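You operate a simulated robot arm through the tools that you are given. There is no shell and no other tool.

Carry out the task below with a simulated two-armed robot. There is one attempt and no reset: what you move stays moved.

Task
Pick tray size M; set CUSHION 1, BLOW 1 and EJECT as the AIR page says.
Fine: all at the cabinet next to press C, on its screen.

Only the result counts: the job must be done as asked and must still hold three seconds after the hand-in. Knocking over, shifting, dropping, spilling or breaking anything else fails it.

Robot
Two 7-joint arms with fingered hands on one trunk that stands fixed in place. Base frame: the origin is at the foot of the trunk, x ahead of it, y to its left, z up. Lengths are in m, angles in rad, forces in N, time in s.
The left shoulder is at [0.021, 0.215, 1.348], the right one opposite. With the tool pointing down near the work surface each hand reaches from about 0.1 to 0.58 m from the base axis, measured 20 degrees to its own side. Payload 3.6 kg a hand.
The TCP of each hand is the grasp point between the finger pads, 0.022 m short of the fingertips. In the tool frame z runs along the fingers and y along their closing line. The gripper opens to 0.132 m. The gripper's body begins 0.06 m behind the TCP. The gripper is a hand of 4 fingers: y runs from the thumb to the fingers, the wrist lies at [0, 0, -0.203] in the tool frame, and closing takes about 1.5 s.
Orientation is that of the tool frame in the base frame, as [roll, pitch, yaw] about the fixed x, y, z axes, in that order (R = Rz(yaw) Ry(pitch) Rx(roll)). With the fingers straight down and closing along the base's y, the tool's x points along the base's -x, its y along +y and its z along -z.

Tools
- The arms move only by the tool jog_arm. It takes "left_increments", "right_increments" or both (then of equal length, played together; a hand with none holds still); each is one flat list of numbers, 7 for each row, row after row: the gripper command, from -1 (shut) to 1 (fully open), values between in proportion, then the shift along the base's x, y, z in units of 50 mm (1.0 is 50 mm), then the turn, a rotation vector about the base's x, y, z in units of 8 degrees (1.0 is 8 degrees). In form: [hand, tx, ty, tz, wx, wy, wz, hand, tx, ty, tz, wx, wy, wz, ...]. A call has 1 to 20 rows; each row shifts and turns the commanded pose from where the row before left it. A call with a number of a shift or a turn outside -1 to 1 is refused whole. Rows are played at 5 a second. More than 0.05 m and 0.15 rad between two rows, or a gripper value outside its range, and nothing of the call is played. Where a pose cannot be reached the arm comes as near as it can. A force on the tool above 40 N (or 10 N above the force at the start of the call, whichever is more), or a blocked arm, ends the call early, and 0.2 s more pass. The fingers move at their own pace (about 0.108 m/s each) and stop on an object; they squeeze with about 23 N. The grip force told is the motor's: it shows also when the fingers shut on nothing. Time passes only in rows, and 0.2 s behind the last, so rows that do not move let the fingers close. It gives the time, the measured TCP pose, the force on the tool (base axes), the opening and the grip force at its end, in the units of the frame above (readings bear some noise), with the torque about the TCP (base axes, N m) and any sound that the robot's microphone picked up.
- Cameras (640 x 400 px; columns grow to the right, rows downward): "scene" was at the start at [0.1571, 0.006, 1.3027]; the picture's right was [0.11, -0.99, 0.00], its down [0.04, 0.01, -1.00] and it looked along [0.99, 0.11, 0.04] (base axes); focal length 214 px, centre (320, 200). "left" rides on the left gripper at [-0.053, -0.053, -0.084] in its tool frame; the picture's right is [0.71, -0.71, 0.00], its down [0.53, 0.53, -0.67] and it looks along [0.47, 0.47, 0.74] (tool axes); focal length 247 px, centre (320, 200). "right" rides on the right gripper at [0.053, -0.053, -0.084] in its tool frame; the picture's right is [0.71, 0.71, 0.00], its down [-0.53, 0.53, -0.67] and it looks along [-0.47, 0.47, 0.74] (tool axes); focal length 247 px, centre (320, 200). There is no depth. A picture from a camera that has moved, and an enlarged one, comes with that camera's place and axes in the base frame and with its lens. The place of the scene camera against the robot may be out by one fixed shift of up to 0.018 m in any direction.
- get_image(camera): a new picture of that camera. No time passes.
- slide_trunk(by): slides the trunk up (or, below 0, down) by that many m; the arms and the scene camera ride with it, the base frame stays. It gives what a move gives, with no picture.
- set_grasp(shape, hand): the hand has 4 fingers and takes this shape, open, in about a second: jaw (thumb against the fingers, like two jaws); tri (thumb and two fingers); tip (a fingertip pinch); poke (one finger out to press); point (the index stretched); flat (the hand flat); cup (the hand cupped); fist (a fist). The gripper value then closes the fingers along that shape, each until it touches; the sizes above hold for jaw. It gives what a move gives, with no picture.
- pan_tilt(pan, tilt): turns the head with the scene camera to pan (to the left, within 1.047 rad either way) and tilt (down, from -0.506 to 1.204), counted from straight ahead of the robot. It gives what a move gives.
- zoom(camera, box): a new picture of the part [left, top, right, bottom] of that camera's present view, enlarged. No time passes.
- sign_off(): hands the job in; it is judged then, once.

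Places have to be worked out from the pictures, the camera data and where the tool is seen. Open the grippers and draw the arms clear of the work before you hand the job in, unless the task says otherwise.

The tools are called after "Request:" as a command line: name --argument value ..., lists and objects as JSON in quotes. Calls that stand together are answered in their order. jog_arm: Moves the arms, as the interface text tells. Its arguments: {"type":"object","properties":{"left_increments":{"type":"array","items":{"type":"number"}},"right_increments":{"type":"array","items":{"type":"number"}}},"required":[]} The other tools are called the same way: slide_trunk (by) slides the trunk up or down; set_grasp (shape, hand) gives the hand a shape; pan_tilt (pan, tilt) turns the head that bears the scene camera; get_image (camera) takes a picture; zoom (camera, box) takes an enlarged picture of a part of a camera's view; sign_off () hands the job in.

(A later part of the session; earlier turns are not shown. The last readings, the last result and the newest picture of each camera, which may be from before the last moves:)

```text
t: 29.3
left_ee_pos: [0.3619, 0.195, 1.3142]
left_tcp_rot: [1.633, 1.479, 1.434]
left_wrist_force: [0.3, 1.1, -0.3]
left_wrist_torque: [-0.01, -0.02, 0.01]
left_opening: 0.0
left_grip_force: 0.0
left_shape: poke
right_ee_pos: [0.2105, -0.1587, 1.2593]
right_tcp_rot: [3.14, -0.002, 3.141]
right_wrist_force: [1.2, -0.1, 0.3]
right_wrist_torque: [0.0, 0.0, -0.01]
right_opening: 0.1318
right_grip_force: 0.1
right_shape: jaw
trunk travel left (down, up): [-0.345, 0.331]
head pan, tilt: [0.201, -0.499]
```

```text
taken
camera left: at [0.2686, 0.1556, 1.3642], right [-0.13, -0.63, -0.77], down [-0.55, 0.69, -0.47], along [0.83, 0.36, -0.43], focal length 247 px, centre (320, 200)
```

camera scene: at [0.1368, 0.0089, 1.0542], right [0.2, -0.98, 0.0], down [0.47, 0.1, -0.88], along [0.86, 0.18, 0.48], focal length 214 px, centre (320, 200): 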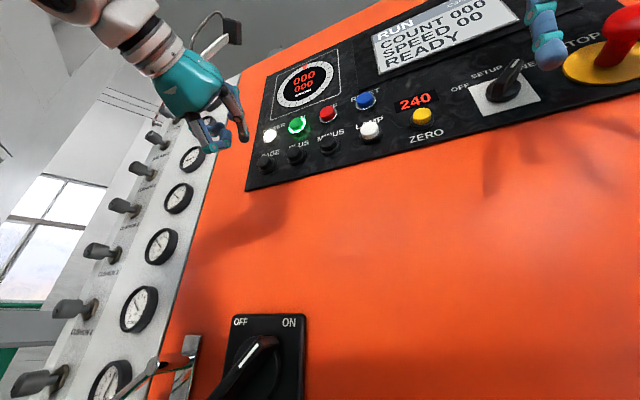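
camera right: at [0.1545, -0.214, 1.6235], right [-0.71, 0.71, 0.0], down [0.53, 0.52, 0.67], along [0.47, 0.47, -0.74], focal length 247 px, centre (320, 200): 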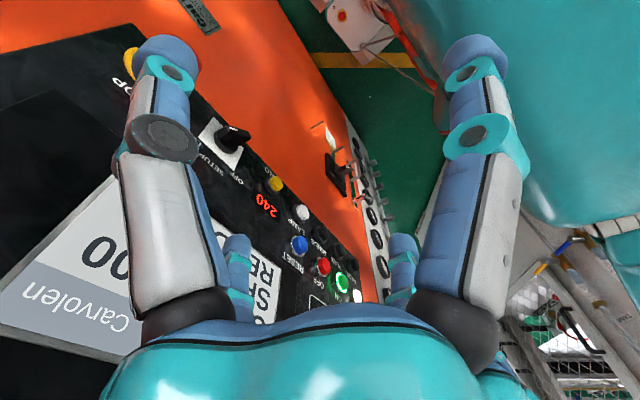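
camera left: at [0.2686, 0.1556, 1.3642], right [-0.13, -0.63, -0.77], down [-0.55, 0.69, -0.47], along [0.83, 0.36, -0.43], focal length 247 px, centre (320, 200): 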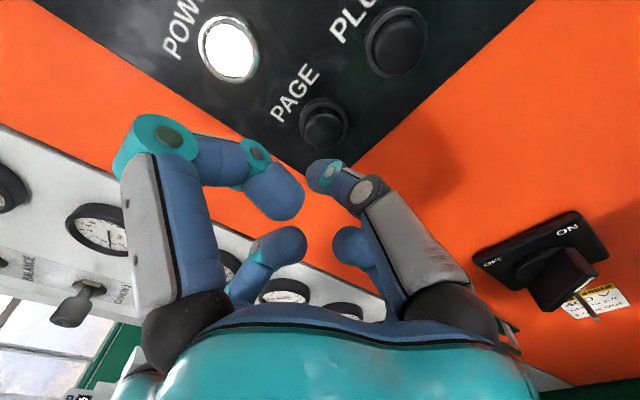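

The tool axis lines up exactly with PAGE in the wrist camera, about 5.9 cm to contact. I advance 5 cm and look.

Request:
jog_arm --left_increments '[1, 0.327, -0.065, 0, 0, 0, 0, 1, 0.327, -0.065, 0, 0, 0, 0, 1, 0.327, -0.065, 0, 0, 0, 0]'

Request:
get_image --camera "left"

Request:
zoom --camera "scene" --box '[180, 60, 440, 220]'

```text
t: 30.1
left_ee_pos: [0.4124, 0.1857, 1.3139]
left_tcp_rot: [1.622, 1.477, 1.425]
left_wrist_force: [-1.3, -0.3, 0.4]
left_wrist_torque: [-0.02, 0.05, 0.01]
left_opening: 0.0
left_grip_force: 0.0
left_shape: poke
right_ee_pos: [0.2096, -0.1587, 1.2585]
right_tcp_rot: [3.139, -0.002, 3.141]
right_wrist_force: [-0.6, -0.1, 0.2]
right_wrist_torque: [0.01, -0.04, 0.0]
right_opening: 0.1316
right_grip_force: 0.0
right_shape: jaw
trunk travel left (down, up): [-0.345, 0.331]
head pan, tilt: [0.201, -0.499]
```

```text
taken
camera left: at [0.319, 0.1459, 1.3623], right [-0.13, -0.63, -0.77], down [-0.55, 0.69, -0.47], along [0.83, 0.36, -0.43], focal length 247 px, centre (320, 200)
```

left: 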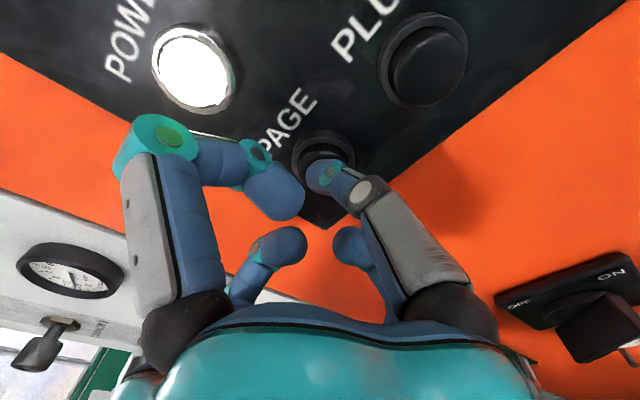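

```text
2.46 times, centred on (310, 140) of scene
camera zoom: at [0.1367, 0.0092, 1.0542], right [0.2, -0.98, 0.0], down [0.47, 0.1, -0.88], along [0.86, 0.18, 0.48], focal length 528 px, centre (345, 348)
```

zoom: 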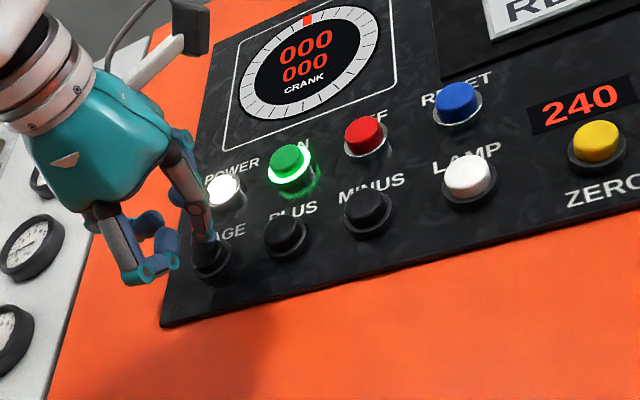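

The fingertip is almost on PAGE. I press in small steps watching for force/sound, then retreat.

Request:
jog_arm --left_increments '[1, 0.1, -0.02, 0, 0, 0, 0, 1, 0.1, -0.02, 0, 0, 0, 0, 1, 0.06, -0.012, 0, 0, 0, 0]'

Request:
zoom --camera "scene" --box '[180, 0, 560, 220]'

```text
t: 30.9
left_ee_pos: [0.4183, 0.1833, 1.3139]
left_tcp_rot: [1.59, 1.478, 1.389]
left_wrist_force: [-24.2, 2.6, -5.5]
left_wrist_torque: [0.01, 0.05, -0.05]
left_opening: 0.0
left_grip_force: 0.0
left_shape: poke
right_ee_pos: [0.2051, -0.1581, 1.2595]
right_tcp_rot: [3.141, 0.005, -3.141]
right_wrist_force: [-0.3, 0.9, -0.3]
right_wrist_torque: [0.04, -0.02, -0.01]
right_opening: 0.1318
right_grip_force: 0.0
right_shape: jaw
trunk travel left (down, up): [-0.345, 0.331]
head pan, tilt: [0.201, -0.499]
heard: click
```

```text
1.68 times, centred on (370, 110) of scene
camera zoom: at [0.1327, 0.0099, 1.0548], right [0.2, -0.98, 0.0], down [0.47, 0.1, -0.88], along [0.86, 0.18, 0.48], focal length 361 px, centre (236, 352)
```

zoom: 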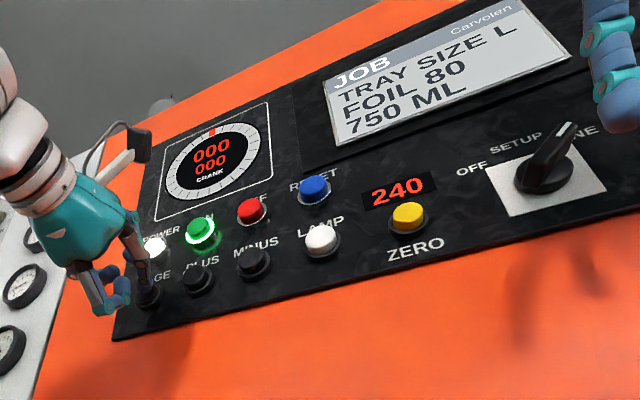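

Click: the page is JOB — TRAY SIZE L. I retreat 4 cm and shift over to MINUS to step L→M.

Request:
jog_arm --left_increments '[1, -0.4, 0.08, 0, 0, 0, 0, 1, -0.5, 0.1, 0, 0, 0, 0, 1, -0.18, -0.86, 0, 0, 0, 0, 1, -0.18, -0.86, 0, 0, 0, 0, 1, -0.18, -0.86, 0, 0, 0, 0]'

Request:
get_image --camera "left"

Request:
zoom --camera "scene" --box '[180, 0, 560, 220]'

```text
t: 32.1
left_ee_pos: [0.3585, 0.1062, 1.312]
left_tcp_rot: [1.608, 1.477, 1.414]
left_wrist_force: [0.0, -0.5, -0.5]
left_wrist_torque: [-0.05, -0.01, -0.01]
left_opening: 0.0003
left_grip_force: 0.0
left_shape: poke
left hand out of reach, approached as far as the arm can: row 5
right_ee_pos: [0.2076, -0.1602, 1.2593]
right_tcp_rot: [3.139, 0.002, 3.14]
right_wrist_force: [-0.1, 0.4, -0.4]
right_wrist_torque: [-0.04, 0.01, 0.0]
right_opening: 0.1317
right_grip_force: 0.1
right_shape: jaw
trunk travel left (down, up): [-0.345, 0.331]
head pan, tilt: [0.201, -0.499]
```

```text
taken
camera left: at [0.2653, 0.0679, 1.3621], right [-0.13, -0.63, -0.77], down [-0.55, 0.69, -0.47], along [0.83, 0.36, -0.43], focal length 247 px, centre (320, 200)
```

left: 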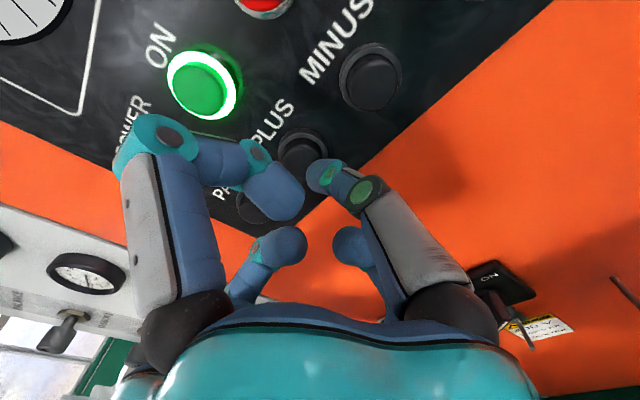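

```text
1.68 times, centred on (370, 110) of scene
camera zoom: at [0.1358, 0.0091, 1.0544], right [0.2, -0.98, 0.0], down [0.47, 0.1, -0.88], along [0.86, 0.18, 0.48], focal length 361 px, centre (236, 352)
```

zoom: 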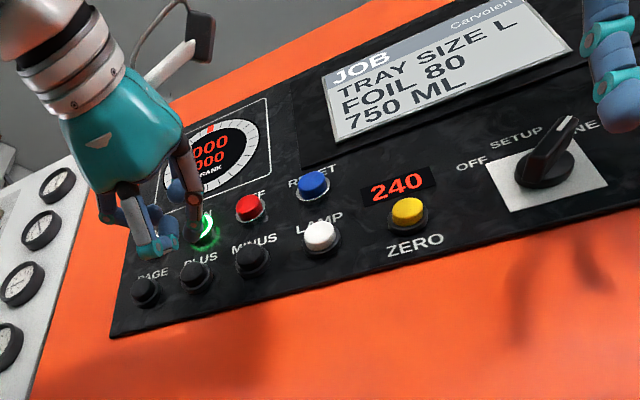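

Row 5 wasn't reachable with this yaw; I'll yaw the hand ~24° further to the right so the wrist stays farther left while the tip goes to MINUS.

Request:
jog_arm --left_increments '[1, 0, 0, 0, 0, 0, -1, 1, 0.05, -0.2, 0, 0, 0, -1, 1, 0.1, -0.52, 0, 0, 0, -1]'

Request:
get_image --camera "left"

Request:
zoom --camera "scene" --box '[180, 0, 560, 220]'

```text
t: 32.9
left_ee_pos: [0.3689, 0.0708, 1.3131]
left_tcp_rot: [1.633, 1.478, 1.018]
left_wrist_force: [0.5, 0.4, -1.0]
left_wrist_torque: [0.01, -0.01, -0.02]
left_opening: 0.0001
left_grip_force: 0.0
left_shape: poke
right_ee_pos: [0.2097, -0.1591, 1.2584]
right_tcp_rot: [3.14, -0.003, 3.141]
right_wrist_force: [-0.2, -0.1, -0.3]
right_wrist_torque: [0.01, 0.03, -0.01]
right_opening: 0.1319
right_grip_force: 0.2
right_shape: jaw
trunk travel left (down, up): [-0.345, 0.331]
head pan, tilt: [0.201, -0.499]
```

```text
taken
camera left: at [0.2666, 0.072, 1.3619], right [-0.37, -0.52, -0.77], down [-0.22, 0.85, -0.47], along [0.9, -0.01, -0.43], focal length 247 px, centre (320, 200)
```

left: 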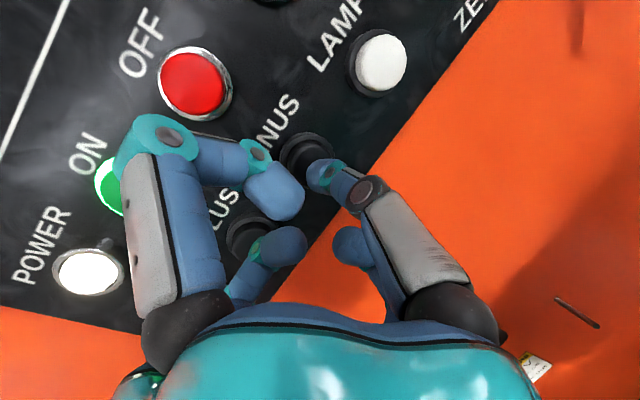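

```text
1.68 times, centred on (370, 110) of scene
camera zoom: at [0.1368, 0.0089, 1.0542], right [0.2, -0.98, 0.0], down [0.47, 0.1, -0.88], along [0.86, 0.18, 0.48], focal length 361 px, centre (236, 352)
```

zoom: 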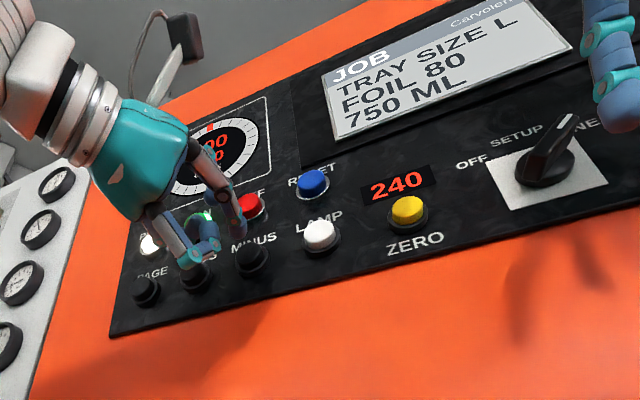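

MINUS sits right ahead of the tip (~2.9 cm). I press along the panel normal.

Request:
jog_arm --left_increments '[1, 0.2, -0.05, 0.01, 0, 0, 0, 1, 0.2, -0.05, 0.01, 0, 0, 0, 1, 0.1, -0.025, 0, 0, 0, 0, 1, 0.1, -0.025, 0, 0, 0, 0, 1, 0.06, -0.015, 0, 0, 0, 0]'

Request:
zoom --camera "scene" --box '[180, 0, 560, 220]'

Request:
get_image --camera "left"

```text
t: 34.1
left_ee_pos: [0.3932, 0.0639, 1.3157]
left_tcp_rot: [1.592, 1.477, 0.975]
left_wrist_force: [-22.1, 7.5, -5.6]
left_wrist_torque: [0.05, 0.18, -0.14]
left_opening: 0.0001
left_grip_force: 0.1
left_shape: poke
right_ee_pos: [0.205, -0.1574, 1.2602]
right_tcp_rot: [-3.141, 0.004, -3.141]
right_wrist_force: [0.0, 0.4, 0.6]
right_wrist_torque: [0.02, 0.01, -0.02]
right_opening: 0.1318
right_grip_force: 0.1
right_shape: jaw
trunk travel left (down, up): [-0.345, 0.331]
head pan, tilt: [0.201, -0.499]
heard: click
```

```text
1.68 times, centred on (370, 110) of scene
camera zoom: at [0.133, 0.0104, 1.0548], right [0.2, -0.98, 0.0], down [0.47, 0.09, -0.88], along [0.86, 0.18, 0.48], focal length 361 px, centre (236, 352)
```

zoom: 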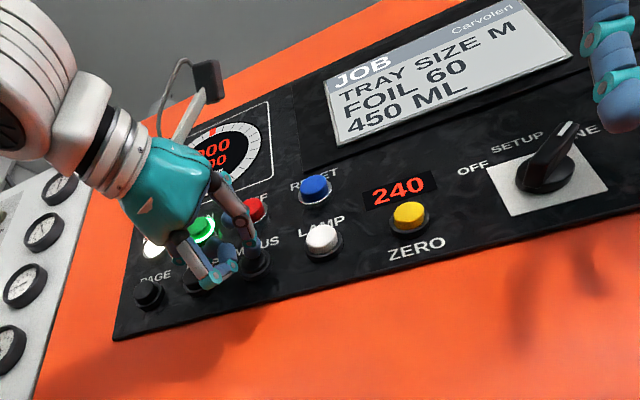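

```text
taken
camera left: at [0.2912, 0.0653, 1.3642], right [-0.37, -0.52, -0.77], down [-0.21, 0.86, -0.47], along [0.9, -0.01, -0.43], focal length 247 px, centre (320, 200)
```

left: 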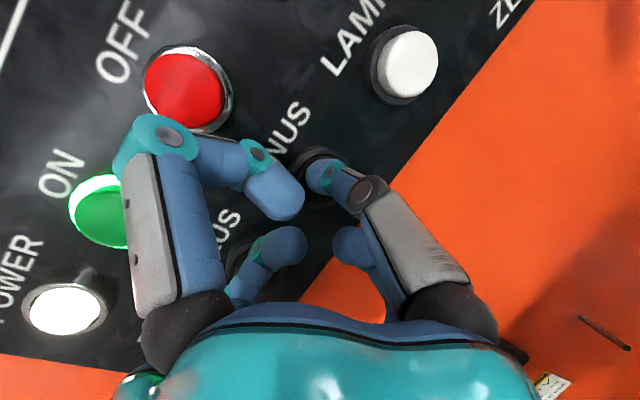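

Tray size M is set (JOB: TRAY SIZE M). Now I retreat and go back to PAGE.

Request:
jog_arm --left_increments '[1, -0.36, 0.09, -0.02, 0, 0, 0, 1, -0.3, 0.075, 0, 0, 0, 0, 1, -0.1, 0.52, 0, 0, 0, 1, 1, -0.05, 0.3, 0, 0, 0, 1, 1, 0.2, 0.8, 0, 0, 0, 1, 1, 0.2, 0.8, 0, 0, 0, 0]'

Request:
get_image --camera "left"

Request:
zoom --camera "scene" --box '[180, 0, 560, 220]'

```text
t: 35.5
left_ee_pos: [0.3796, 0.1964, 1.3164]
left_tcp_rot: [1.635, 1.477, 1.439]
left_wrist_force: [0.0, 0.2, 0.2]
left_wrist_torque: [0.01, -0.01, 0.0]
left_opening: 0.0
left_grip_force: 0.2
left_shape: poke
right_ee_pos: [0.209, -0.1591, 1.2583]
right_tcp_rot: [-3.141, -0.001, 3.141]
right_wrist_force: [0.1, 0.2, 0.1]
right_wrist_torque: [-0.02, -0.01, 0.04]
right_opening: 0.1319
right_grip_force: 0.1
right_shape: jaw
trunk travel left (down, up): [-0.345, 0.331]
head pan, tilt: [0.201, -0.499]
```

```text
taken
camera left: at [0.2874, 0.1555, 1.366], right [-0.13, -0.63, -0.77], down [-0.55, 0.69, -0.47], along [0.83, 0.36, -0.43], focal length 247 px, centre (320, 200)
```

left: 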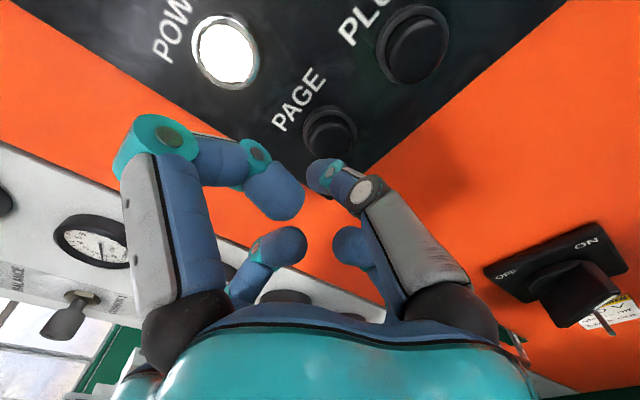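

```text
1.68 times, centred on (370, 110) of scene
camera zoom: at [0.1368, 0.0102, 1.0542], right [0.2, -0.98, 0.0], down [0.47, 0.09, -0.88], along [0.86, 0.18, 0.48], focal length 361 px, centre (236, 352)
```

zoom: 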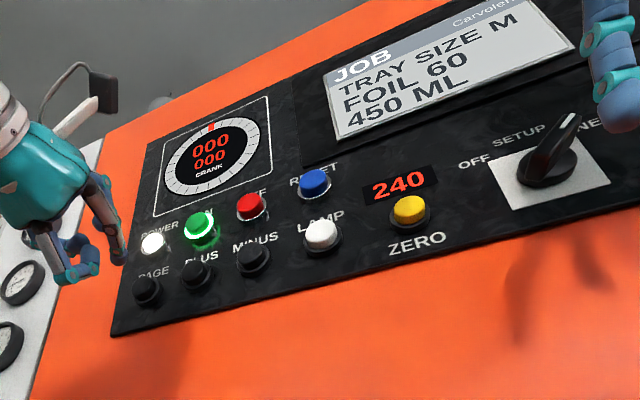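

Screen still JOB M. I press PAGE again.

Request:
jog_arm --left_increments '[1, 0.33, -0.11, -0.025, 0, 0, 0, 1, 0.33, -0.11, -0.025, 0, 0, 0, 1, 0.1, -0.02, 0, 0, 0, 0, 1, 0.1, -0.02, 0, 0, 0, 0, 1, 0.06, -0.012, 0, 0, 0, 0]'

Request:
zoom --camera "scene" --box '[180, 0, 560, 220]'

```text
t: 36.7
left_ee_pos: [0.4189, 0.1783, 1.3143]
left_tcp_rot: [1.581, 1.476, 1.383]
left_wrist_force: [-30.3, 2.6, -7.0]
left_wrist_torque: [-0.03, 0.09, 0.03]
left_opening: 0.0
left_grip_force: 0.1
left_shape: poke
right_ee_pos: [0.2026, -0.1582, 1.2599]
right_tcp_rot: [3.141, 0.003, 3.141]
right_wrist_force: [-0.5, 0.8, 0.1]
right_wrist_torque: [0.0, -0.05, 0.03]
right_opening: 0.1319
right_grip_force: 0.1
right_shape: jaw
trunk travel left (down, up): [-0.345, 0.331]
head pan, tilt: [0.201, -0.499]
heard: click
```

```text
1.68 times, centred on (370, 110) of scene
camera zoom: at [0.1317, 0.0097, 1.0549], right [0.2, -0.98, 0.0], down [0.47, 0.1, -0.88], along [0.86, 0.18, 0.48], focal length 361 px, centre (236, 352)
```

zoom: 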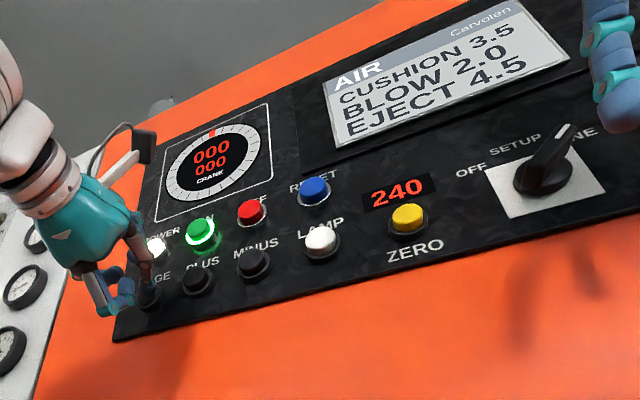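

The AIR page shows. I zoom in tightly on the screen to be sure of values.

Request:
zoom --camera "scene" --box '[360, 0, 530, 100]'

Request:
jog_arm --left_increments '[1, -0.4, 0.08, 0, 0, 0, 0, 1, -0.6, 0.3, 0, 0, 0, 0, 1, -0.3, 0.8, 0, 0, 0, 0, 1, 0, 1, 0, 0, 0, 0]'

Request:
get_image --camera "left"

Request:
pan_tilt --pan 0.75 --tilt 0.1

Request:
get_image --camera "scene"

```text
3.76 times, centred on (445, 50) of scene
camera zoom: at [0.1317, 0.0097, 1.0549], right [0.2, -0.98, 0.0], down [0.47, 0.1, -0.88], along [0.86, 0.18, 0.48], focal length 807 px, centre (-151, 765)
```

zoom: 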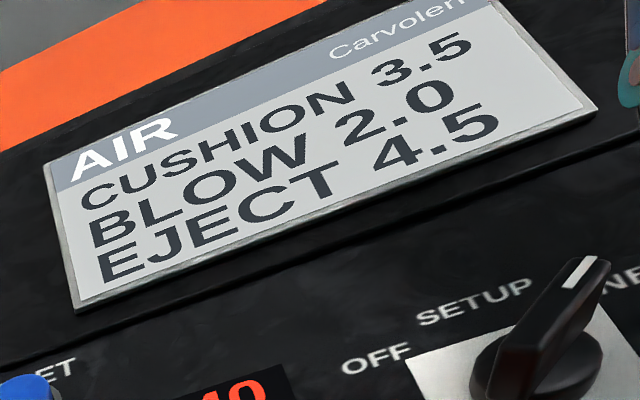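

```text
t: 37.7
left_ee_pos: [0.3618, 0.2903, 1.3079]
left_tcp_rot: [1.651, 1.477, 1.453]
left_wrist_force: [0.1, 0.5, -0.5]
left_wrist_torque: [0.01, 0.02, -0.02]
left_opening: 0.0
left_grip_force: 0.0
left_shape: poke
right_ee_pos: [0.2112, -0.158, 1.2591]
right_tcp_rot: [3.141, -0.001, -3.141]
right_wrist_force: [0.0, 0.1, 0.6]
right_wrist_torque: [-0.01, 0.0, -0.01]
right_opening: 0.1317
right_grip_force: 0.1
right_shape: jaw
trunk travel left (down, up): [-0.345, 0.331]
head pan, tilt: [0.201, -0.499]
```

```text
taken
camera left: at [0.2682, 0.2517, 1.3578], right [-0.13, -0.63, -0.77], down [-0.55, 0.69, -0.47], along [0.83, 0.36, -0.43], focal length 247 px, centre (320, 200)
```

left: 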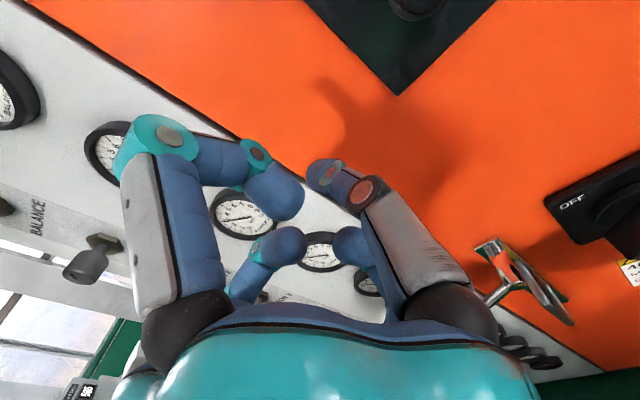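

```text
t: 38.7
left_ee_pos: [0.3596, 0.2895, 1.3083]
left_tcp_rot: [1.625, 1.479, 1.43]
left_wrist_force: [1.3, -0.3, 0.2]
left_wrist_torque: [0.0, 0.0, -0.02]
left_opening: 0.0
left_grip_force: 0.1
left_shape: poke
right_ee_pos: [0.2089, -0.1591, 1.2581]
right_tcp_rot: [3.139, -0.001, 3.141]
right_wrist_force: [0.8, -0.3, -0.3]
right_wrist_torque: [-0.01, 0.02, -0.03]
right_opening: 0.1319
right_grip_force: 0.0
right_shape: jaw
trunk travel left (down, up): [-0.345, 0.331]
head pan, tilt: [0.75, 0.099]
```

```text
taken
camera scene: at [0.1381, 0.0586, 1.0053], right [0.68, -0.73, 0.0], down [-0.07, -0.07, -1.0], along [0.73, 0.68, -0.1], focal length 214 px, centre (320, 200)
```

scene: 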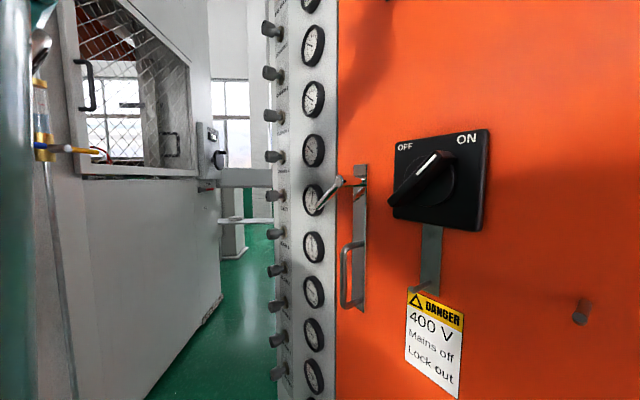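

Values: CUSHION 3.5, BLOW 2.0, EJECT 4.5. I now read the labels and gauges on the regulator column.

Request:
zoom --camera "scene" --box '[240, 0, 360, 120]'

Request:
zoom --camera "scene" --box '[240, 110, 360, 230]'

Request:
zoom --camera "scene" --box '[240, 210, 360, 330]'

Request:
zoom --camera "scene" --box '[240, 280, 360, 400]'

```text
3.33 times, centred on (300, 60) of scene
camera zoom: at [0.1381, 0.0586, 1.0053], right [0.68, -0.73, 0.0], down [-0.07, -0.07, -1.0], along [0.73, 0.68, -0.1], focal length 715 px, centre (387, 667)
```

zoom: 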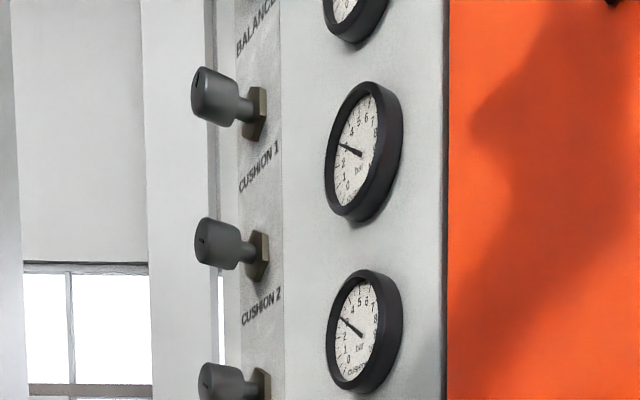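

```text
3.33 times, centred on (300, 170) of scene
camera zoom: at [0.1381, 0.0586, 1.0053], right [0.68, -0.73, 0.0], down [-0.07, -0.07, -1.0], along [0.73, 0.68, -0.1], focal length 715 px, centre (387, 300)
```

zoom: 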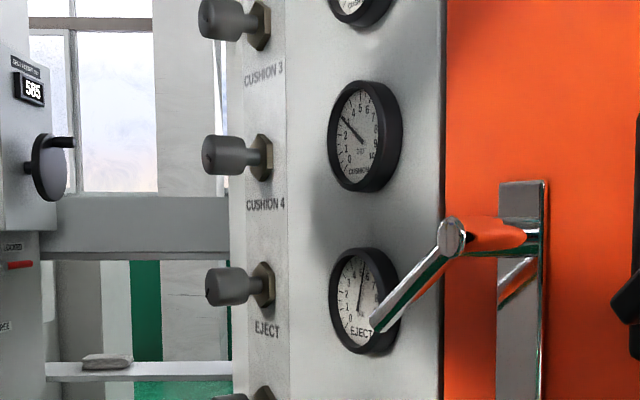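

```text
3.33 times, centred on (300, 270) of scene
camera zoom: at [0.1381, 0.0586, 1.0053], right [0.68, -0.73, 0.0], down [-0.07, -0.07, -1.0], along [0.73, 0.68, -0.1], focal length 715 px, centre (387, -33)
```

zoom: 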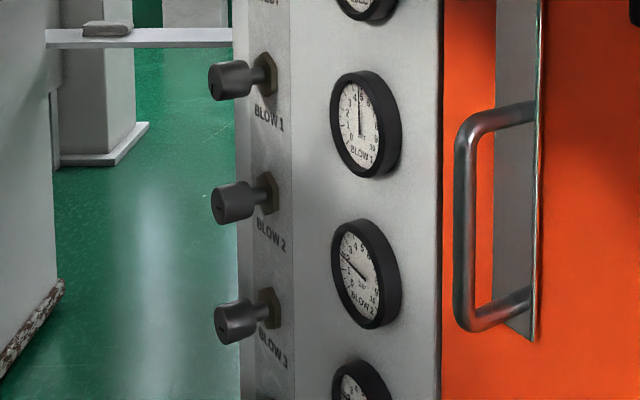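

```text
3.33 times, centred on (300, 340) of scene
camera zoom: at [0.1381, 0.0586, 1.0053], right [0.68, -0.73, 0.0], down [-0.07, -0.07, -1.0], along [0.73, 0.68, -0.1], focal length 715 px, centre (387, -267)
```

zoom: 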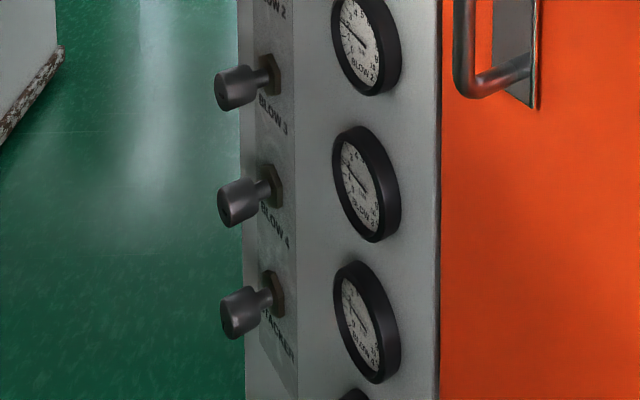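

Labels sit beneath each knob; CUSHION 1 knob tip ≈ (0.493, 0.589, 1.413), its axis parallel to the panel normal, so the current hand direction suits it. I open the left hand to jaw and raise the trunk 0.2 m for reach.

Request:
set_grasp --shape "jaw" --hand "left"

Request:
slide_trunk --by 0.2

Request:
jog_arm --left_increments '[1, -0.2, 0.8, -0.3, 0, 0, 0, 1, 0, 1, -0.3, 0, 0, 0, 1, 0, 1, -0.4, 0, 0, 0, 1, 0.3, 1, -0.4, 0, 0, 0, 1, 0.4, 1, -0.4, 0, 0, 0]'

Request:
get_image --camera "left"

Request:
get_image --camera "scene"

```text
t: 39.6
left_ee_pos: [0.3603, 0.289, 1.3099]
left_tcp_rot: [1.626, 1.478, 1.429]
left_wrist_force: [0.5, -0.7, -0.3]
left_wrist_torque: [0.01, 0.01, 0.03]
left_opening: 0.1317
left_grip_force: 0.1
left_shape: jaw
right_ee_pos: [0.2095, -0.1589, 1.2594]
right_tcp_rot: [3.14, -0.002, -3.141]
right_wrist_force: [0.1, 0.2, 0.0]
right_wrist_torque: [0.02, -0.01, -0.01]
right_opening: 0.132
right_grip_force: 0.0
right_shape: jaw
trunk travel left (down, up): [-0.345, 0.331]
head pan, tilt: [0.75, 0.099]
```

```text
t: 41.8
left_ee_pos: [0.3591, 0.2881, 1.5102]
left_tcp_rot: [1.629, 1.478, 1.434]
left_wrist_force: [0.1, 1.2, -0.2]
left_wrist_torque: [0.02, 0.01, -0.03]
left_opening: 0.1317
left_grip_force: 0.0
left_shape: jaw
right_ee_pos: [0.2093, -0.1582, 1.4593]
right_tcp_rot: [3.14, -0.001, -3.142]
right_wrist_force: [-0.4, 0.0, -0.2]
right_wrist_torque: [-0.03, 0.01, 0.0]
right_opening: 0.132
right_grip_force: 0.1
right_shape: jaw
trunk travel left (down, up): [-0.545, 0.131]
head pan, tilt: [0.75, 0.099]
```

```text
refused: row 2 steps farther than a row can; nothing moved
```

```text
taken
camera left: at [0.2662, 0.2482, 1.5601], right [-0.13, -0.63, -0.77], down [-0.55, 0.69, -0.47], along [0.83, 0.36, -0.43], focal length 247 px, centre (320, 200)
```

left: 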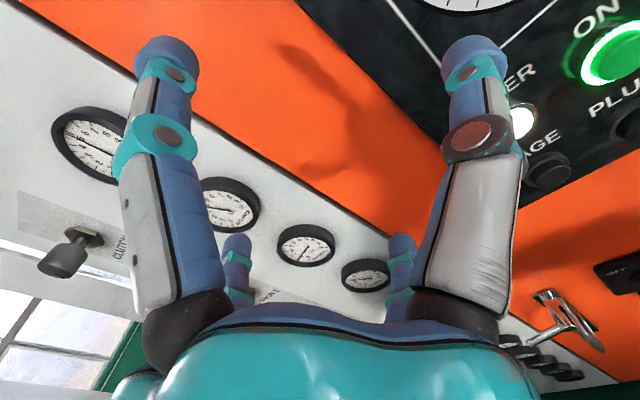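

```text
taken
camera scene: at [0.1362, 0.0587, 1.2093], right [0.68, -0.73, 0.0], down [-0.07, -0.07, -0.99], along [0.73, 0.68, -0.1], focal length 214 px, centre (320, 200)
```

scene: 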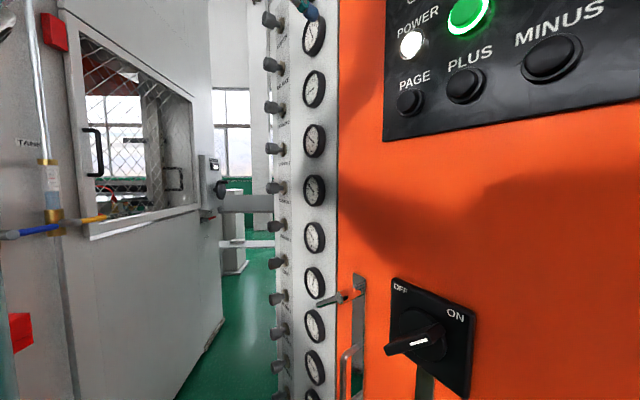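

Step norm is limited to 50 mm. I repeat with smaller rows, sliding left first at safe distance from the column.

Request:
jog_arm --left_increments '[1, 0, 0.9, -0.28, 0, 0, 0, 1, 0, 0.9, -0.28, 0, 0, 0, 1, 0, 0.9, -0.28, 0, 0, 0, 1, 0, 0.9, -0.28, 0, 0, 0, 1, 0, 0.9, -0.28, 0, 0, 0, 1, 0, 0.9, -0.28, 0, 0, 0, 1, 0, 0.9, -0.28, 0, 0, 0]'

Request:
get_image --camera "left"

Request:
get_image --camera "scene"

```text
t: 43.4
left_ee_pos: [0.3591, 0.6061, 1.4118]
left_tcp_rot: [1.618, 1.479, 1.422]
left_wrist_force: [-0.6, 0.8, 0.1]
left_wrist_torque: [-0.02, 0.02, 0.0]
left_opening: 0.1319
left_grip_force: 0.1
left_shape: jaw
right_ee_pos: [0.2081, -0.1593, 1.4586]
right_tcp_rot: [-3.139, 0.0, -3.141]
right_wrist_force: [0.0, 0.2, 1.1]
right_wrist_torque: [-0.02, 0.0, -0.02]
right_opening: 0.1318
right_grip_force: 0.1
right_shape: jaw
trunk travel left (down, up): [-0.545, 0.131]
head pan, tilt: [0.75, 0.099]
```

```text
taken
camera left: at [0.2653, 0.5661, 1.4601], right [-0.13, -0.63, -0.77], down [-0.55, 0.69, -0.47], along [0.83, 0.36, -0.43], focal length 247 px, centre (320, 200)
```

left: 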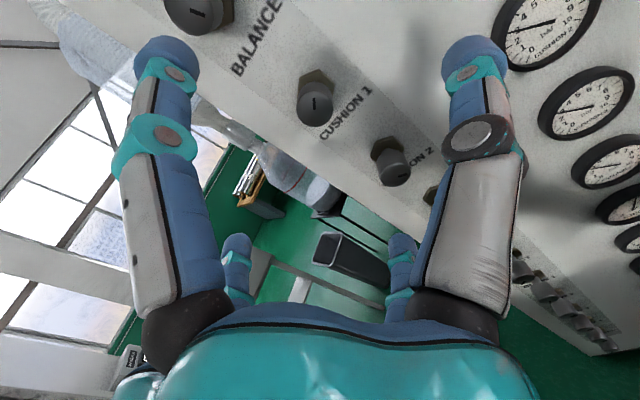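

```text
taken
camera scene: at [0.1357, 0.0595, 1.2095], right [0.68, -0.73, 0.0], down [-0.07, -0.07, -0.99], along [0.73, 0.68, -0.1], focal length 214 px, centre (320, 200)
```

scene: 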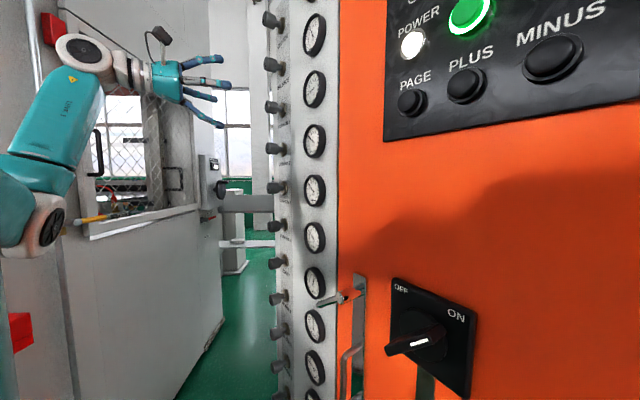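

Excellent alignment: only ~8 mm y-shift needed. Let me read the gauges enlarged from the scene camera first as a baseline.

Request:
zoom --camera "scene" --box '[296, 60, 336, 110]'

Request:
zoom --camera "scene" --box '[296, 115, 336, 165]'

Request:
zoom --camera "scene" --box '[296, 260, 336, 310]'

Request:
zoom --camera "scene" --box '[296, 300, 336, 350]'

```text
8.00 times, centred on (316, 85) of scene
camera zoom: at [0.1357, 0.0595, 1.2095], right [0.68, -0.73, 0.0], down [-0.07, -0.07, -0.99], along [0.73, 0.68, -0.1], focal length 1716 px, centre (352, 1120)
```

zoom: 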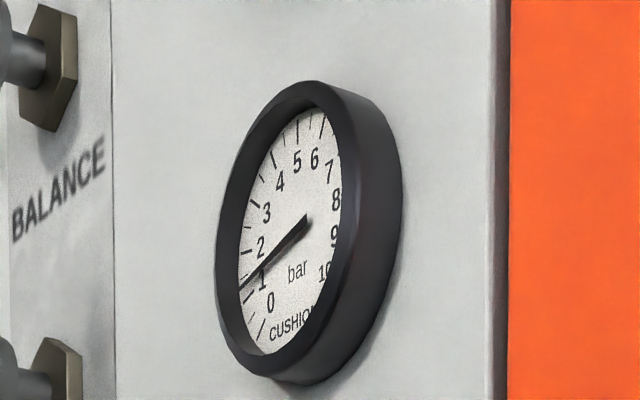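

```text
8.00 times, centred on (316, 140) of scene
camera zoom: at [0.1357, 0.0595, 1.2095], right [0.68, -0.73, 0.0], down [-0.07, -0.07, -0.99], along [0.73, 0.68, -0.1], focal length 1716 px, centre (352, 680)
```

zoom: 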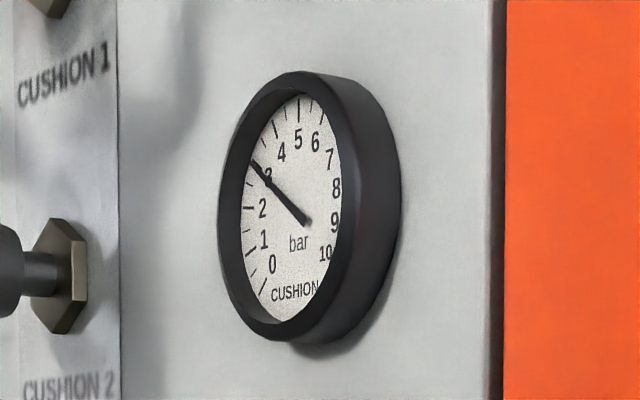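

```text
8.00 times, centred on (316, 285) of scene
camera zoom: at [0.1357, 0.0595, 1.2095], right [0.68, -0.73, 0.0], down [-0.07, -0.07, -0.99], along [0.73, 0.68, -0.1], focal length 1716 px, centre (352, -480)
```

zoom: 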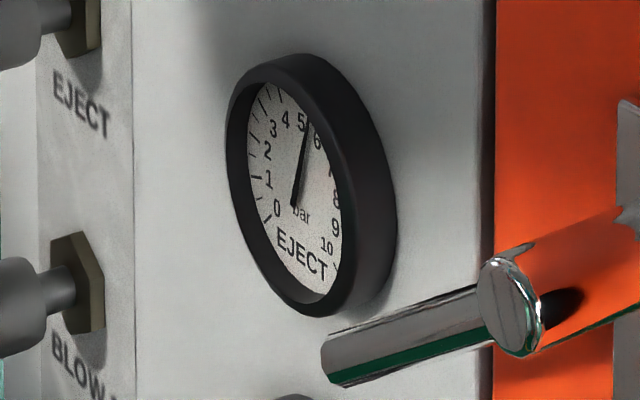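

```text
8.00 times, centred on (316, 325) of scene
camera zoom: at [0.1357, 0.0595, 1.2095], right [0.68, -0.73, 0.0], down [-0.07, -0.07, -0.99], along [0.73, 0.68, -0.1], focal length 1716 px, centre (352, -800)
```

zoom: 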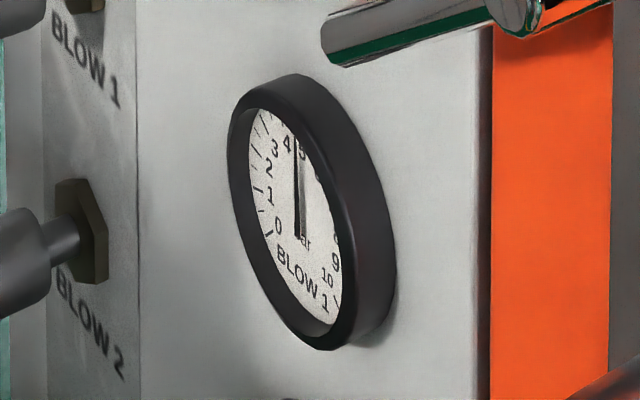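

CUSHION 1's gauge (3rd) reads about 1.2 bar, so it needs to go up to 3.5; EJECT ≈5.3 and BLOW 1 ≈4.7 need to come down. I advance toward the CUSHION 1 knob by 9 cm with the y-correction.

Request:
jog_arm --left_increments '[1, 0.59, -0.06, 0, 0, 0, 0, 1, 0.59, -0.06, 0, 0, 0, 0, 1, 0.59, -0.06, 0, 0, 0, 0]'

Request:
get_image --camera "left"

Request:
zoom --camera "scene" --box '[160, 20, 340, 140]'

```text
t: 44.2
left_ee_pos: [0.4477, 0.5934, 1.4132]
left_tcp_rot: [1.626, 1.477, 1.429]
left_wrist_force: [-0.3, -0.5, 0.0]
left_wrist_torque: [0.01, 0.03, -0.03]
left_opening: 0.1319
left_grip_force: 0.0
left_shape: jaw
right_ee_pos: [0.2099, -0.1591, 1.4585]
right_tcp_rot: [3.14, -0.002, -3.141]
right_wrist_force: [-0.7, -0.7, -0.5]
right_wrist_torque: [0.01, -0.01, 0.0]
right_opening: 0.1318
right_grip_force: 0.0
right_shape: jaw
trunk travel left (down, up): [-0.545, 0.131]
head pan, tilt: [0.75, 0.099]
```

```text
taken
camera left: at [0.355, 0.5539, 1.4619], right [-0.13, -0.63, -0.77], down [-0.55, 0.69, -0.47], along [0.83, 0.36, -0.43], focal length 247 px, centre (320, 200)
```

left: 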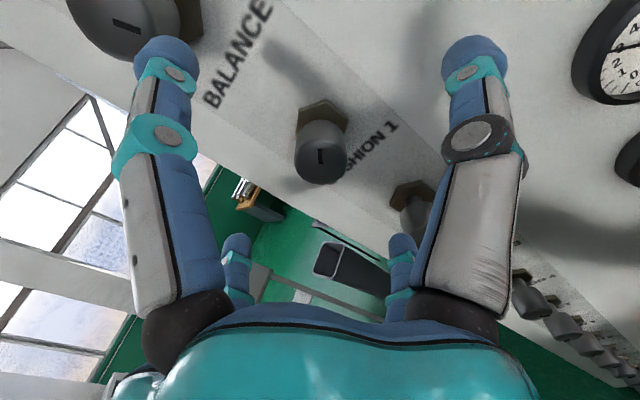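

```text
3.33 times, centred on (250, 80) of scene
camera zoom: at [0.1369, 0.0587, 1.2093], right [0.68, -0.73, 0.0], down [-0.07, -0.07, -0.99], along [0.73, 0.68, -0.1], focal length 715 px, centre (553, 600)
```

zoom: 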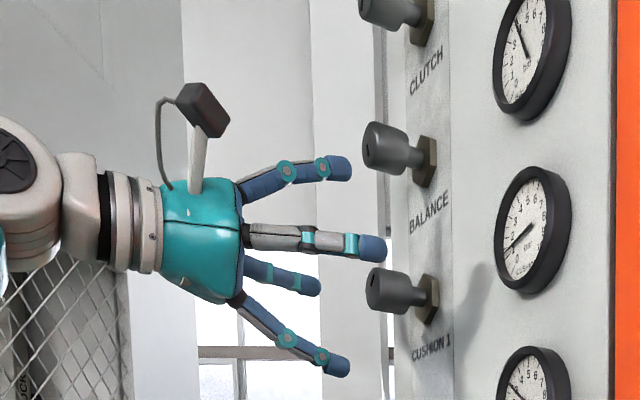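

The hand is a four-finger cross, so wide open it would hit the BALANCE knob above; I partly close (about 6 cm opening) before advancing.

Request:
jog_arm --left_increments '[-0.1, 0, 0, 0, 0, 0, 0, -0.1, 0, 0, 0, 0, 0, 0, -0.1, 0, 0, 0, 0, 0, 0, -0.1, 0, 0, 0, 0, 0, 0]'

Request:
get_image --camera "left"

Request:
zoom --camera "scene" --box '[160, 20, 340, 140]'

```text
t: 45.2
left_ee_pos: [0.4468, 0.5933, 1.4124]
left_tcp_rot: [1.627, 1.477, 1.431]
left_wrist_force: [-0.5, 0.1, 0.1]
left_wrist_torque: [-0.01, -0.07, -0.01]
left_opening: 0.0598
left_grip_force: 0.0
left_shape: jaw
right_ee_pos: [0.209, -0.158, 1.4585]
right_tcp_rot: [3.14, -0.003, -3.141]
right_wrist_force: [0.0, 0.4, 0.2]
right_wrist_torque: [-0.01, 0.04, -0.01]
right_opening: 0.132
right_grip_force: 0.1
right_shape: jaw
trunk travel left (down, up): [-0.545, 0.131]
head pan, tilt: [0.75, 0.099]
```

```text
taken
camera left: at [0.3539, 0.5539, 1.4621], right [-0.13, -0.63, -0.77], down [-0.55, 0.69, -0.47], along [0.83, 0.36, -0.43], focal length 247 px, centre (320, 200)
```

left: 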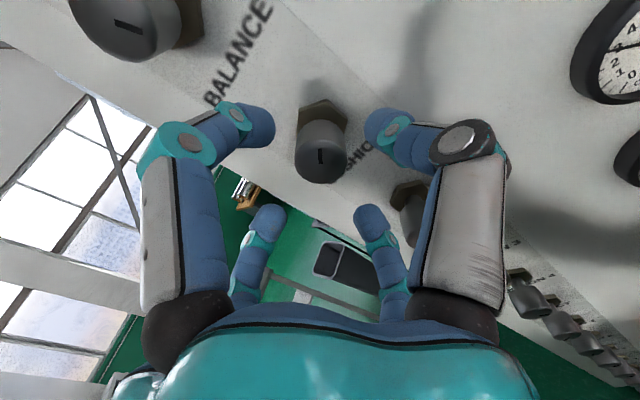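

```text
3.33 times, centred on (250, 80) of scene
camera zoom: at [0.1363, 0.0588, 1.2094], right [0.68, -0.73, 0.0], down [-0.07, -0.07, -0.99], along [0.73, 0.68, -0.1], focal length 715 px, centre (553, 600)
```

zoom: 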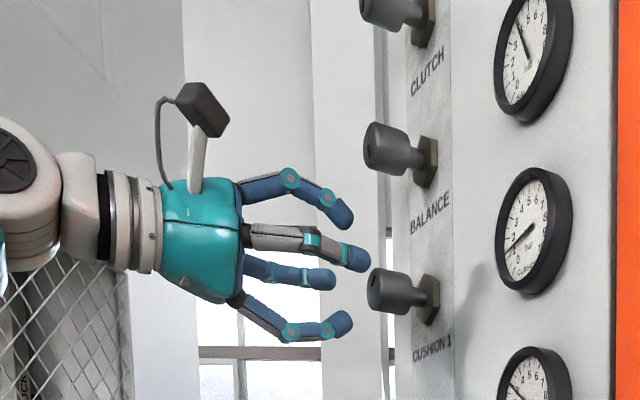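

Good clearance now. I advance about 4.8 cm to put the knob head between the four fingers.

Request:
jog_arm --left_increments '[-0.1, 0.315, -0.06, 0, 0, 0, 0, -0.1, 0.315, -0.06, 0, 0, 0, 0, -0.1, 0.315, -0.06, 0, 0, 0, 0]'

Request:
get_image --camera "left"

Request:
zoom --camera "scene" --box '[160, 20, 340, 140]'

```text
t: 46.0
left_ee_pos: [0.495, 0.5821, 1.4132]
left_tcp_rot: [1.63, 1.479, 1.435]
left_wrist_force: [-0.3, -0.3, 0.3]
left_wrist_torque: [-0.02, -0.01, 0.04]
left_opening: 0.0597
left_grip_force: 0.0
left_shape: jaw
right_ee_pos: [0.2093, -0.1591, 1.4581]
right_tcp_rot: [3.14, -0.002, 3.14]
right_wrist_force: [-0.3, 0.6, -0.3]
right_wrist_torque: [0.02, -0.01, 0.02]
right_opening: 0.132
right_grip_force: 0.1
right_shape: jaw
trunk travel left (down, up): [-0.545, 0.131]
head pan, tilt: [0.75, 0.099]
```

```text
taken
camera left: at [0.402, 0.5432, 1.4631], right [-0.13, -0.63, -0.77], down [-0.55, 0.69, -0.47], along [0.83, 0.36, -0.43], focal length 247 px, centre (320, 200)
```

left: 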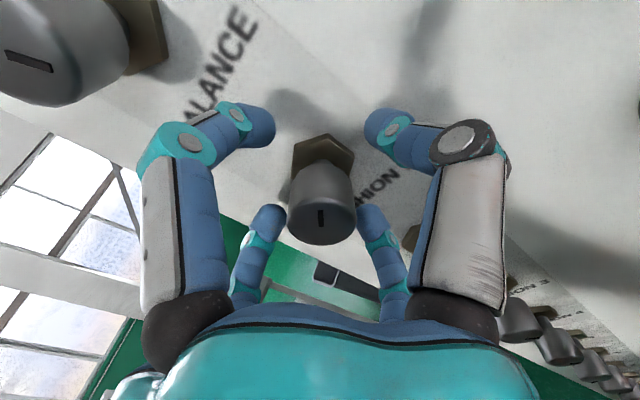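

```text
3.33 times, centred on (250, 80) of scene
camera zoom: at [0.1366, 0.0586, 1.2094], right [0.68, -0.73, 0.0], down [-0.07, -0.07, -0.99], along [0.73, 0.68, -0.1], focal length 715 px, centre (553, 600)
```

zoom: 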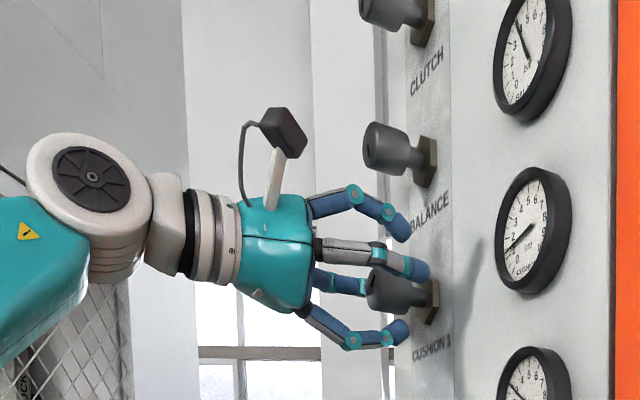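

Knob is centred between the fingers; TCP is ~12 mm past its end. I back off 6 mm to hold the head rather than the neck, then close.

Request:
jog_arm --left_increments '[-0.1, -0.12, 0.024, 0, 0, 0, 0, -0.6, 0, 0, 0, 0, 0, 0, -1, 0, 0, 0, 0, 0, 0, -1, 0, 0, 0, 0, 0, 0, -1, 0, 0, 0, 0, 0, 0, -1, 0, 0, 0, 0, 0, 0]'

Request:
get_image --camera "left"

Request:
zoom --camera "scene" --box '[160, 20, 340, 140]'

```text
t: 47.4
left_ee_pos: [0.4899, 0.584, 1.4136]
left_tcp_rot: [1.621, 1.476, 1.424]
left_wrist_force: [3.5, -1.7, 3.3]
left_wrist_torque: [0.01, -0.02, 0.05]
left_opening: 0.0205
left_grip_force: 23.4
left_shape: jaw
right_ee_pos: [0.2097, -0.1596, 1.4599]
right_tcp_rot: [3.139, 0.0, -3.141]
right_wrist_force: [0.1, -0.2, 0.2]
right_wrist_torque: [-0.03, -0.02, 0.01]
right_opening: 0.1319
right_grip_force: 0.0
right_shape: jaw
trunk travel left (down, up): [-0.545, 0.131]
head pan, tilt: [0.75, 0.099]
```

```text
taken
camera left: at [0.3966, 0.544, 1.4635], right [-0.13, -0.63, -0.77], down [-0.55, 0.69, -0.47], along [0.83, 0.36, -0.43], focal length 247 px, centre (320, 200)
```

left: 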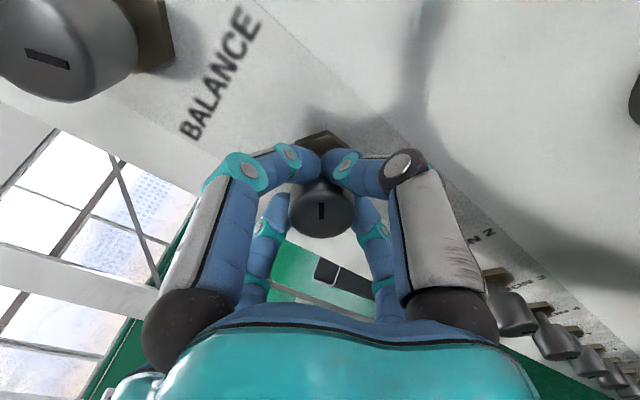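

```text
3.33 times, centred on (250, 80) of scene
camera zoom: at [0.1366, 0.0581, 1.2094], right [0.68, -0.73, 0.0], down [-0.07, -0.07, -0.99], along [0.73, 0.68, -0.1], focal length 715 px, centre (553, 600)
```

zoom: 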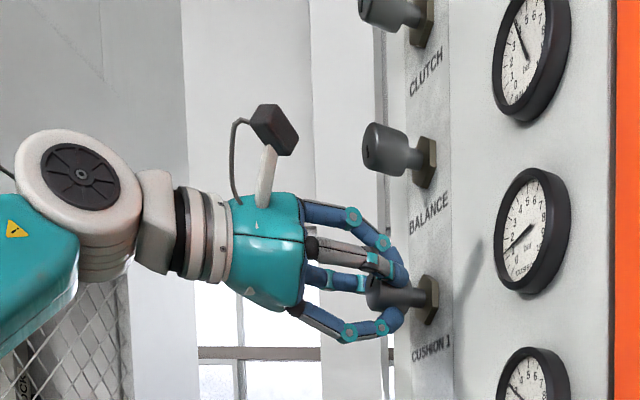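

The tips seem to have closed on the thin neck behind the head. I reopen, back off another 13 mm, and re-close on the head itself.

Request:
jog_arm --left_increments '[-0.1, 0, 0, 0, 0, 0, 0, -0.1, 0, 0, 0, 0, 0, 0, -0.1, -0.25, 0.05, -0.01, 0, 0, 0, -0.6, 0, 0, 0, 0, 0, 0, -1, 0, 0, 0, 0, 0, 0, -1, 0, 0, 0, 0, 0, 0, -1, 0, 0, 0, 0, 0, 0]'

Request:
get_image --camera "left"

Request:
zoom --camera "scene" --box '[220, 60, 340, 140]'

```text
t: 49.0
left_ee_pos: [0.4758, 0.5855, 1.4135]
left_tcp_rot: [1.625, 1.48, 1.431]
left_wrist_force: [2.5, -0.9, 1.9]
left_wrist_torque: [0.04, -0.01, 0.03]
left_opening: 0.0213
left_grip_force: 22.9
left_shape: jaw
right_ee_pos: [0.2094, -0.1593, 1.4587]
right_tcp_rot: [3.141, -0.002, 3.141]
right_wrist_force: [-0.2, 0.5, 0.3]
right_wrist_torque: [0.0, -0.02, 0.01]
right_opening: 0.132
right_grip_force: 0.1
right_shape: jaw
trunk travel left (down, up): [-0.545, 0.131]
head pan, tilt: [0.75, 0.099]
```

```text
taken
camera left: at [0.3842, 0.5466, 1.4624], right [-0.13, -0.63, -0.77], down [-0.55, 0.69, -0.47], along [0.83, 0.36, -0.43], focal length 247 px, centre (320, 200)
```

left: 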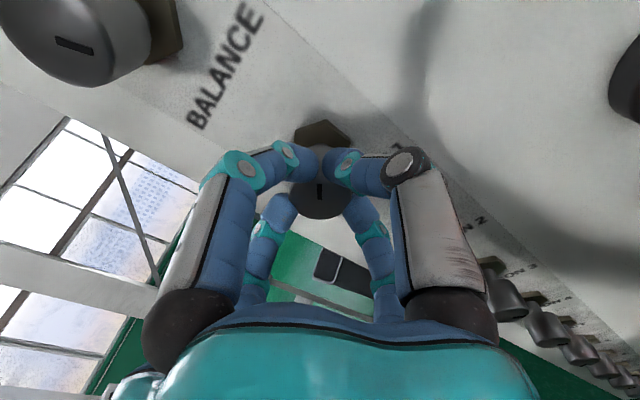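

```text
5.00 times, centred on (280, 100) of scene
camera zoom: at [0.1367, 0.0584, 1.2094], right [0.68, -0.73, 0.0], down [-0.07, -0.07, -0.99], along [0.73, 0.68, -0.1], focal length 1072 px, centre (520, 700)
```

zoom: 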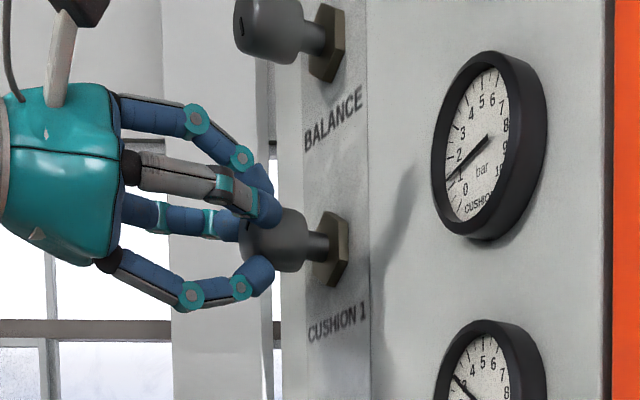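

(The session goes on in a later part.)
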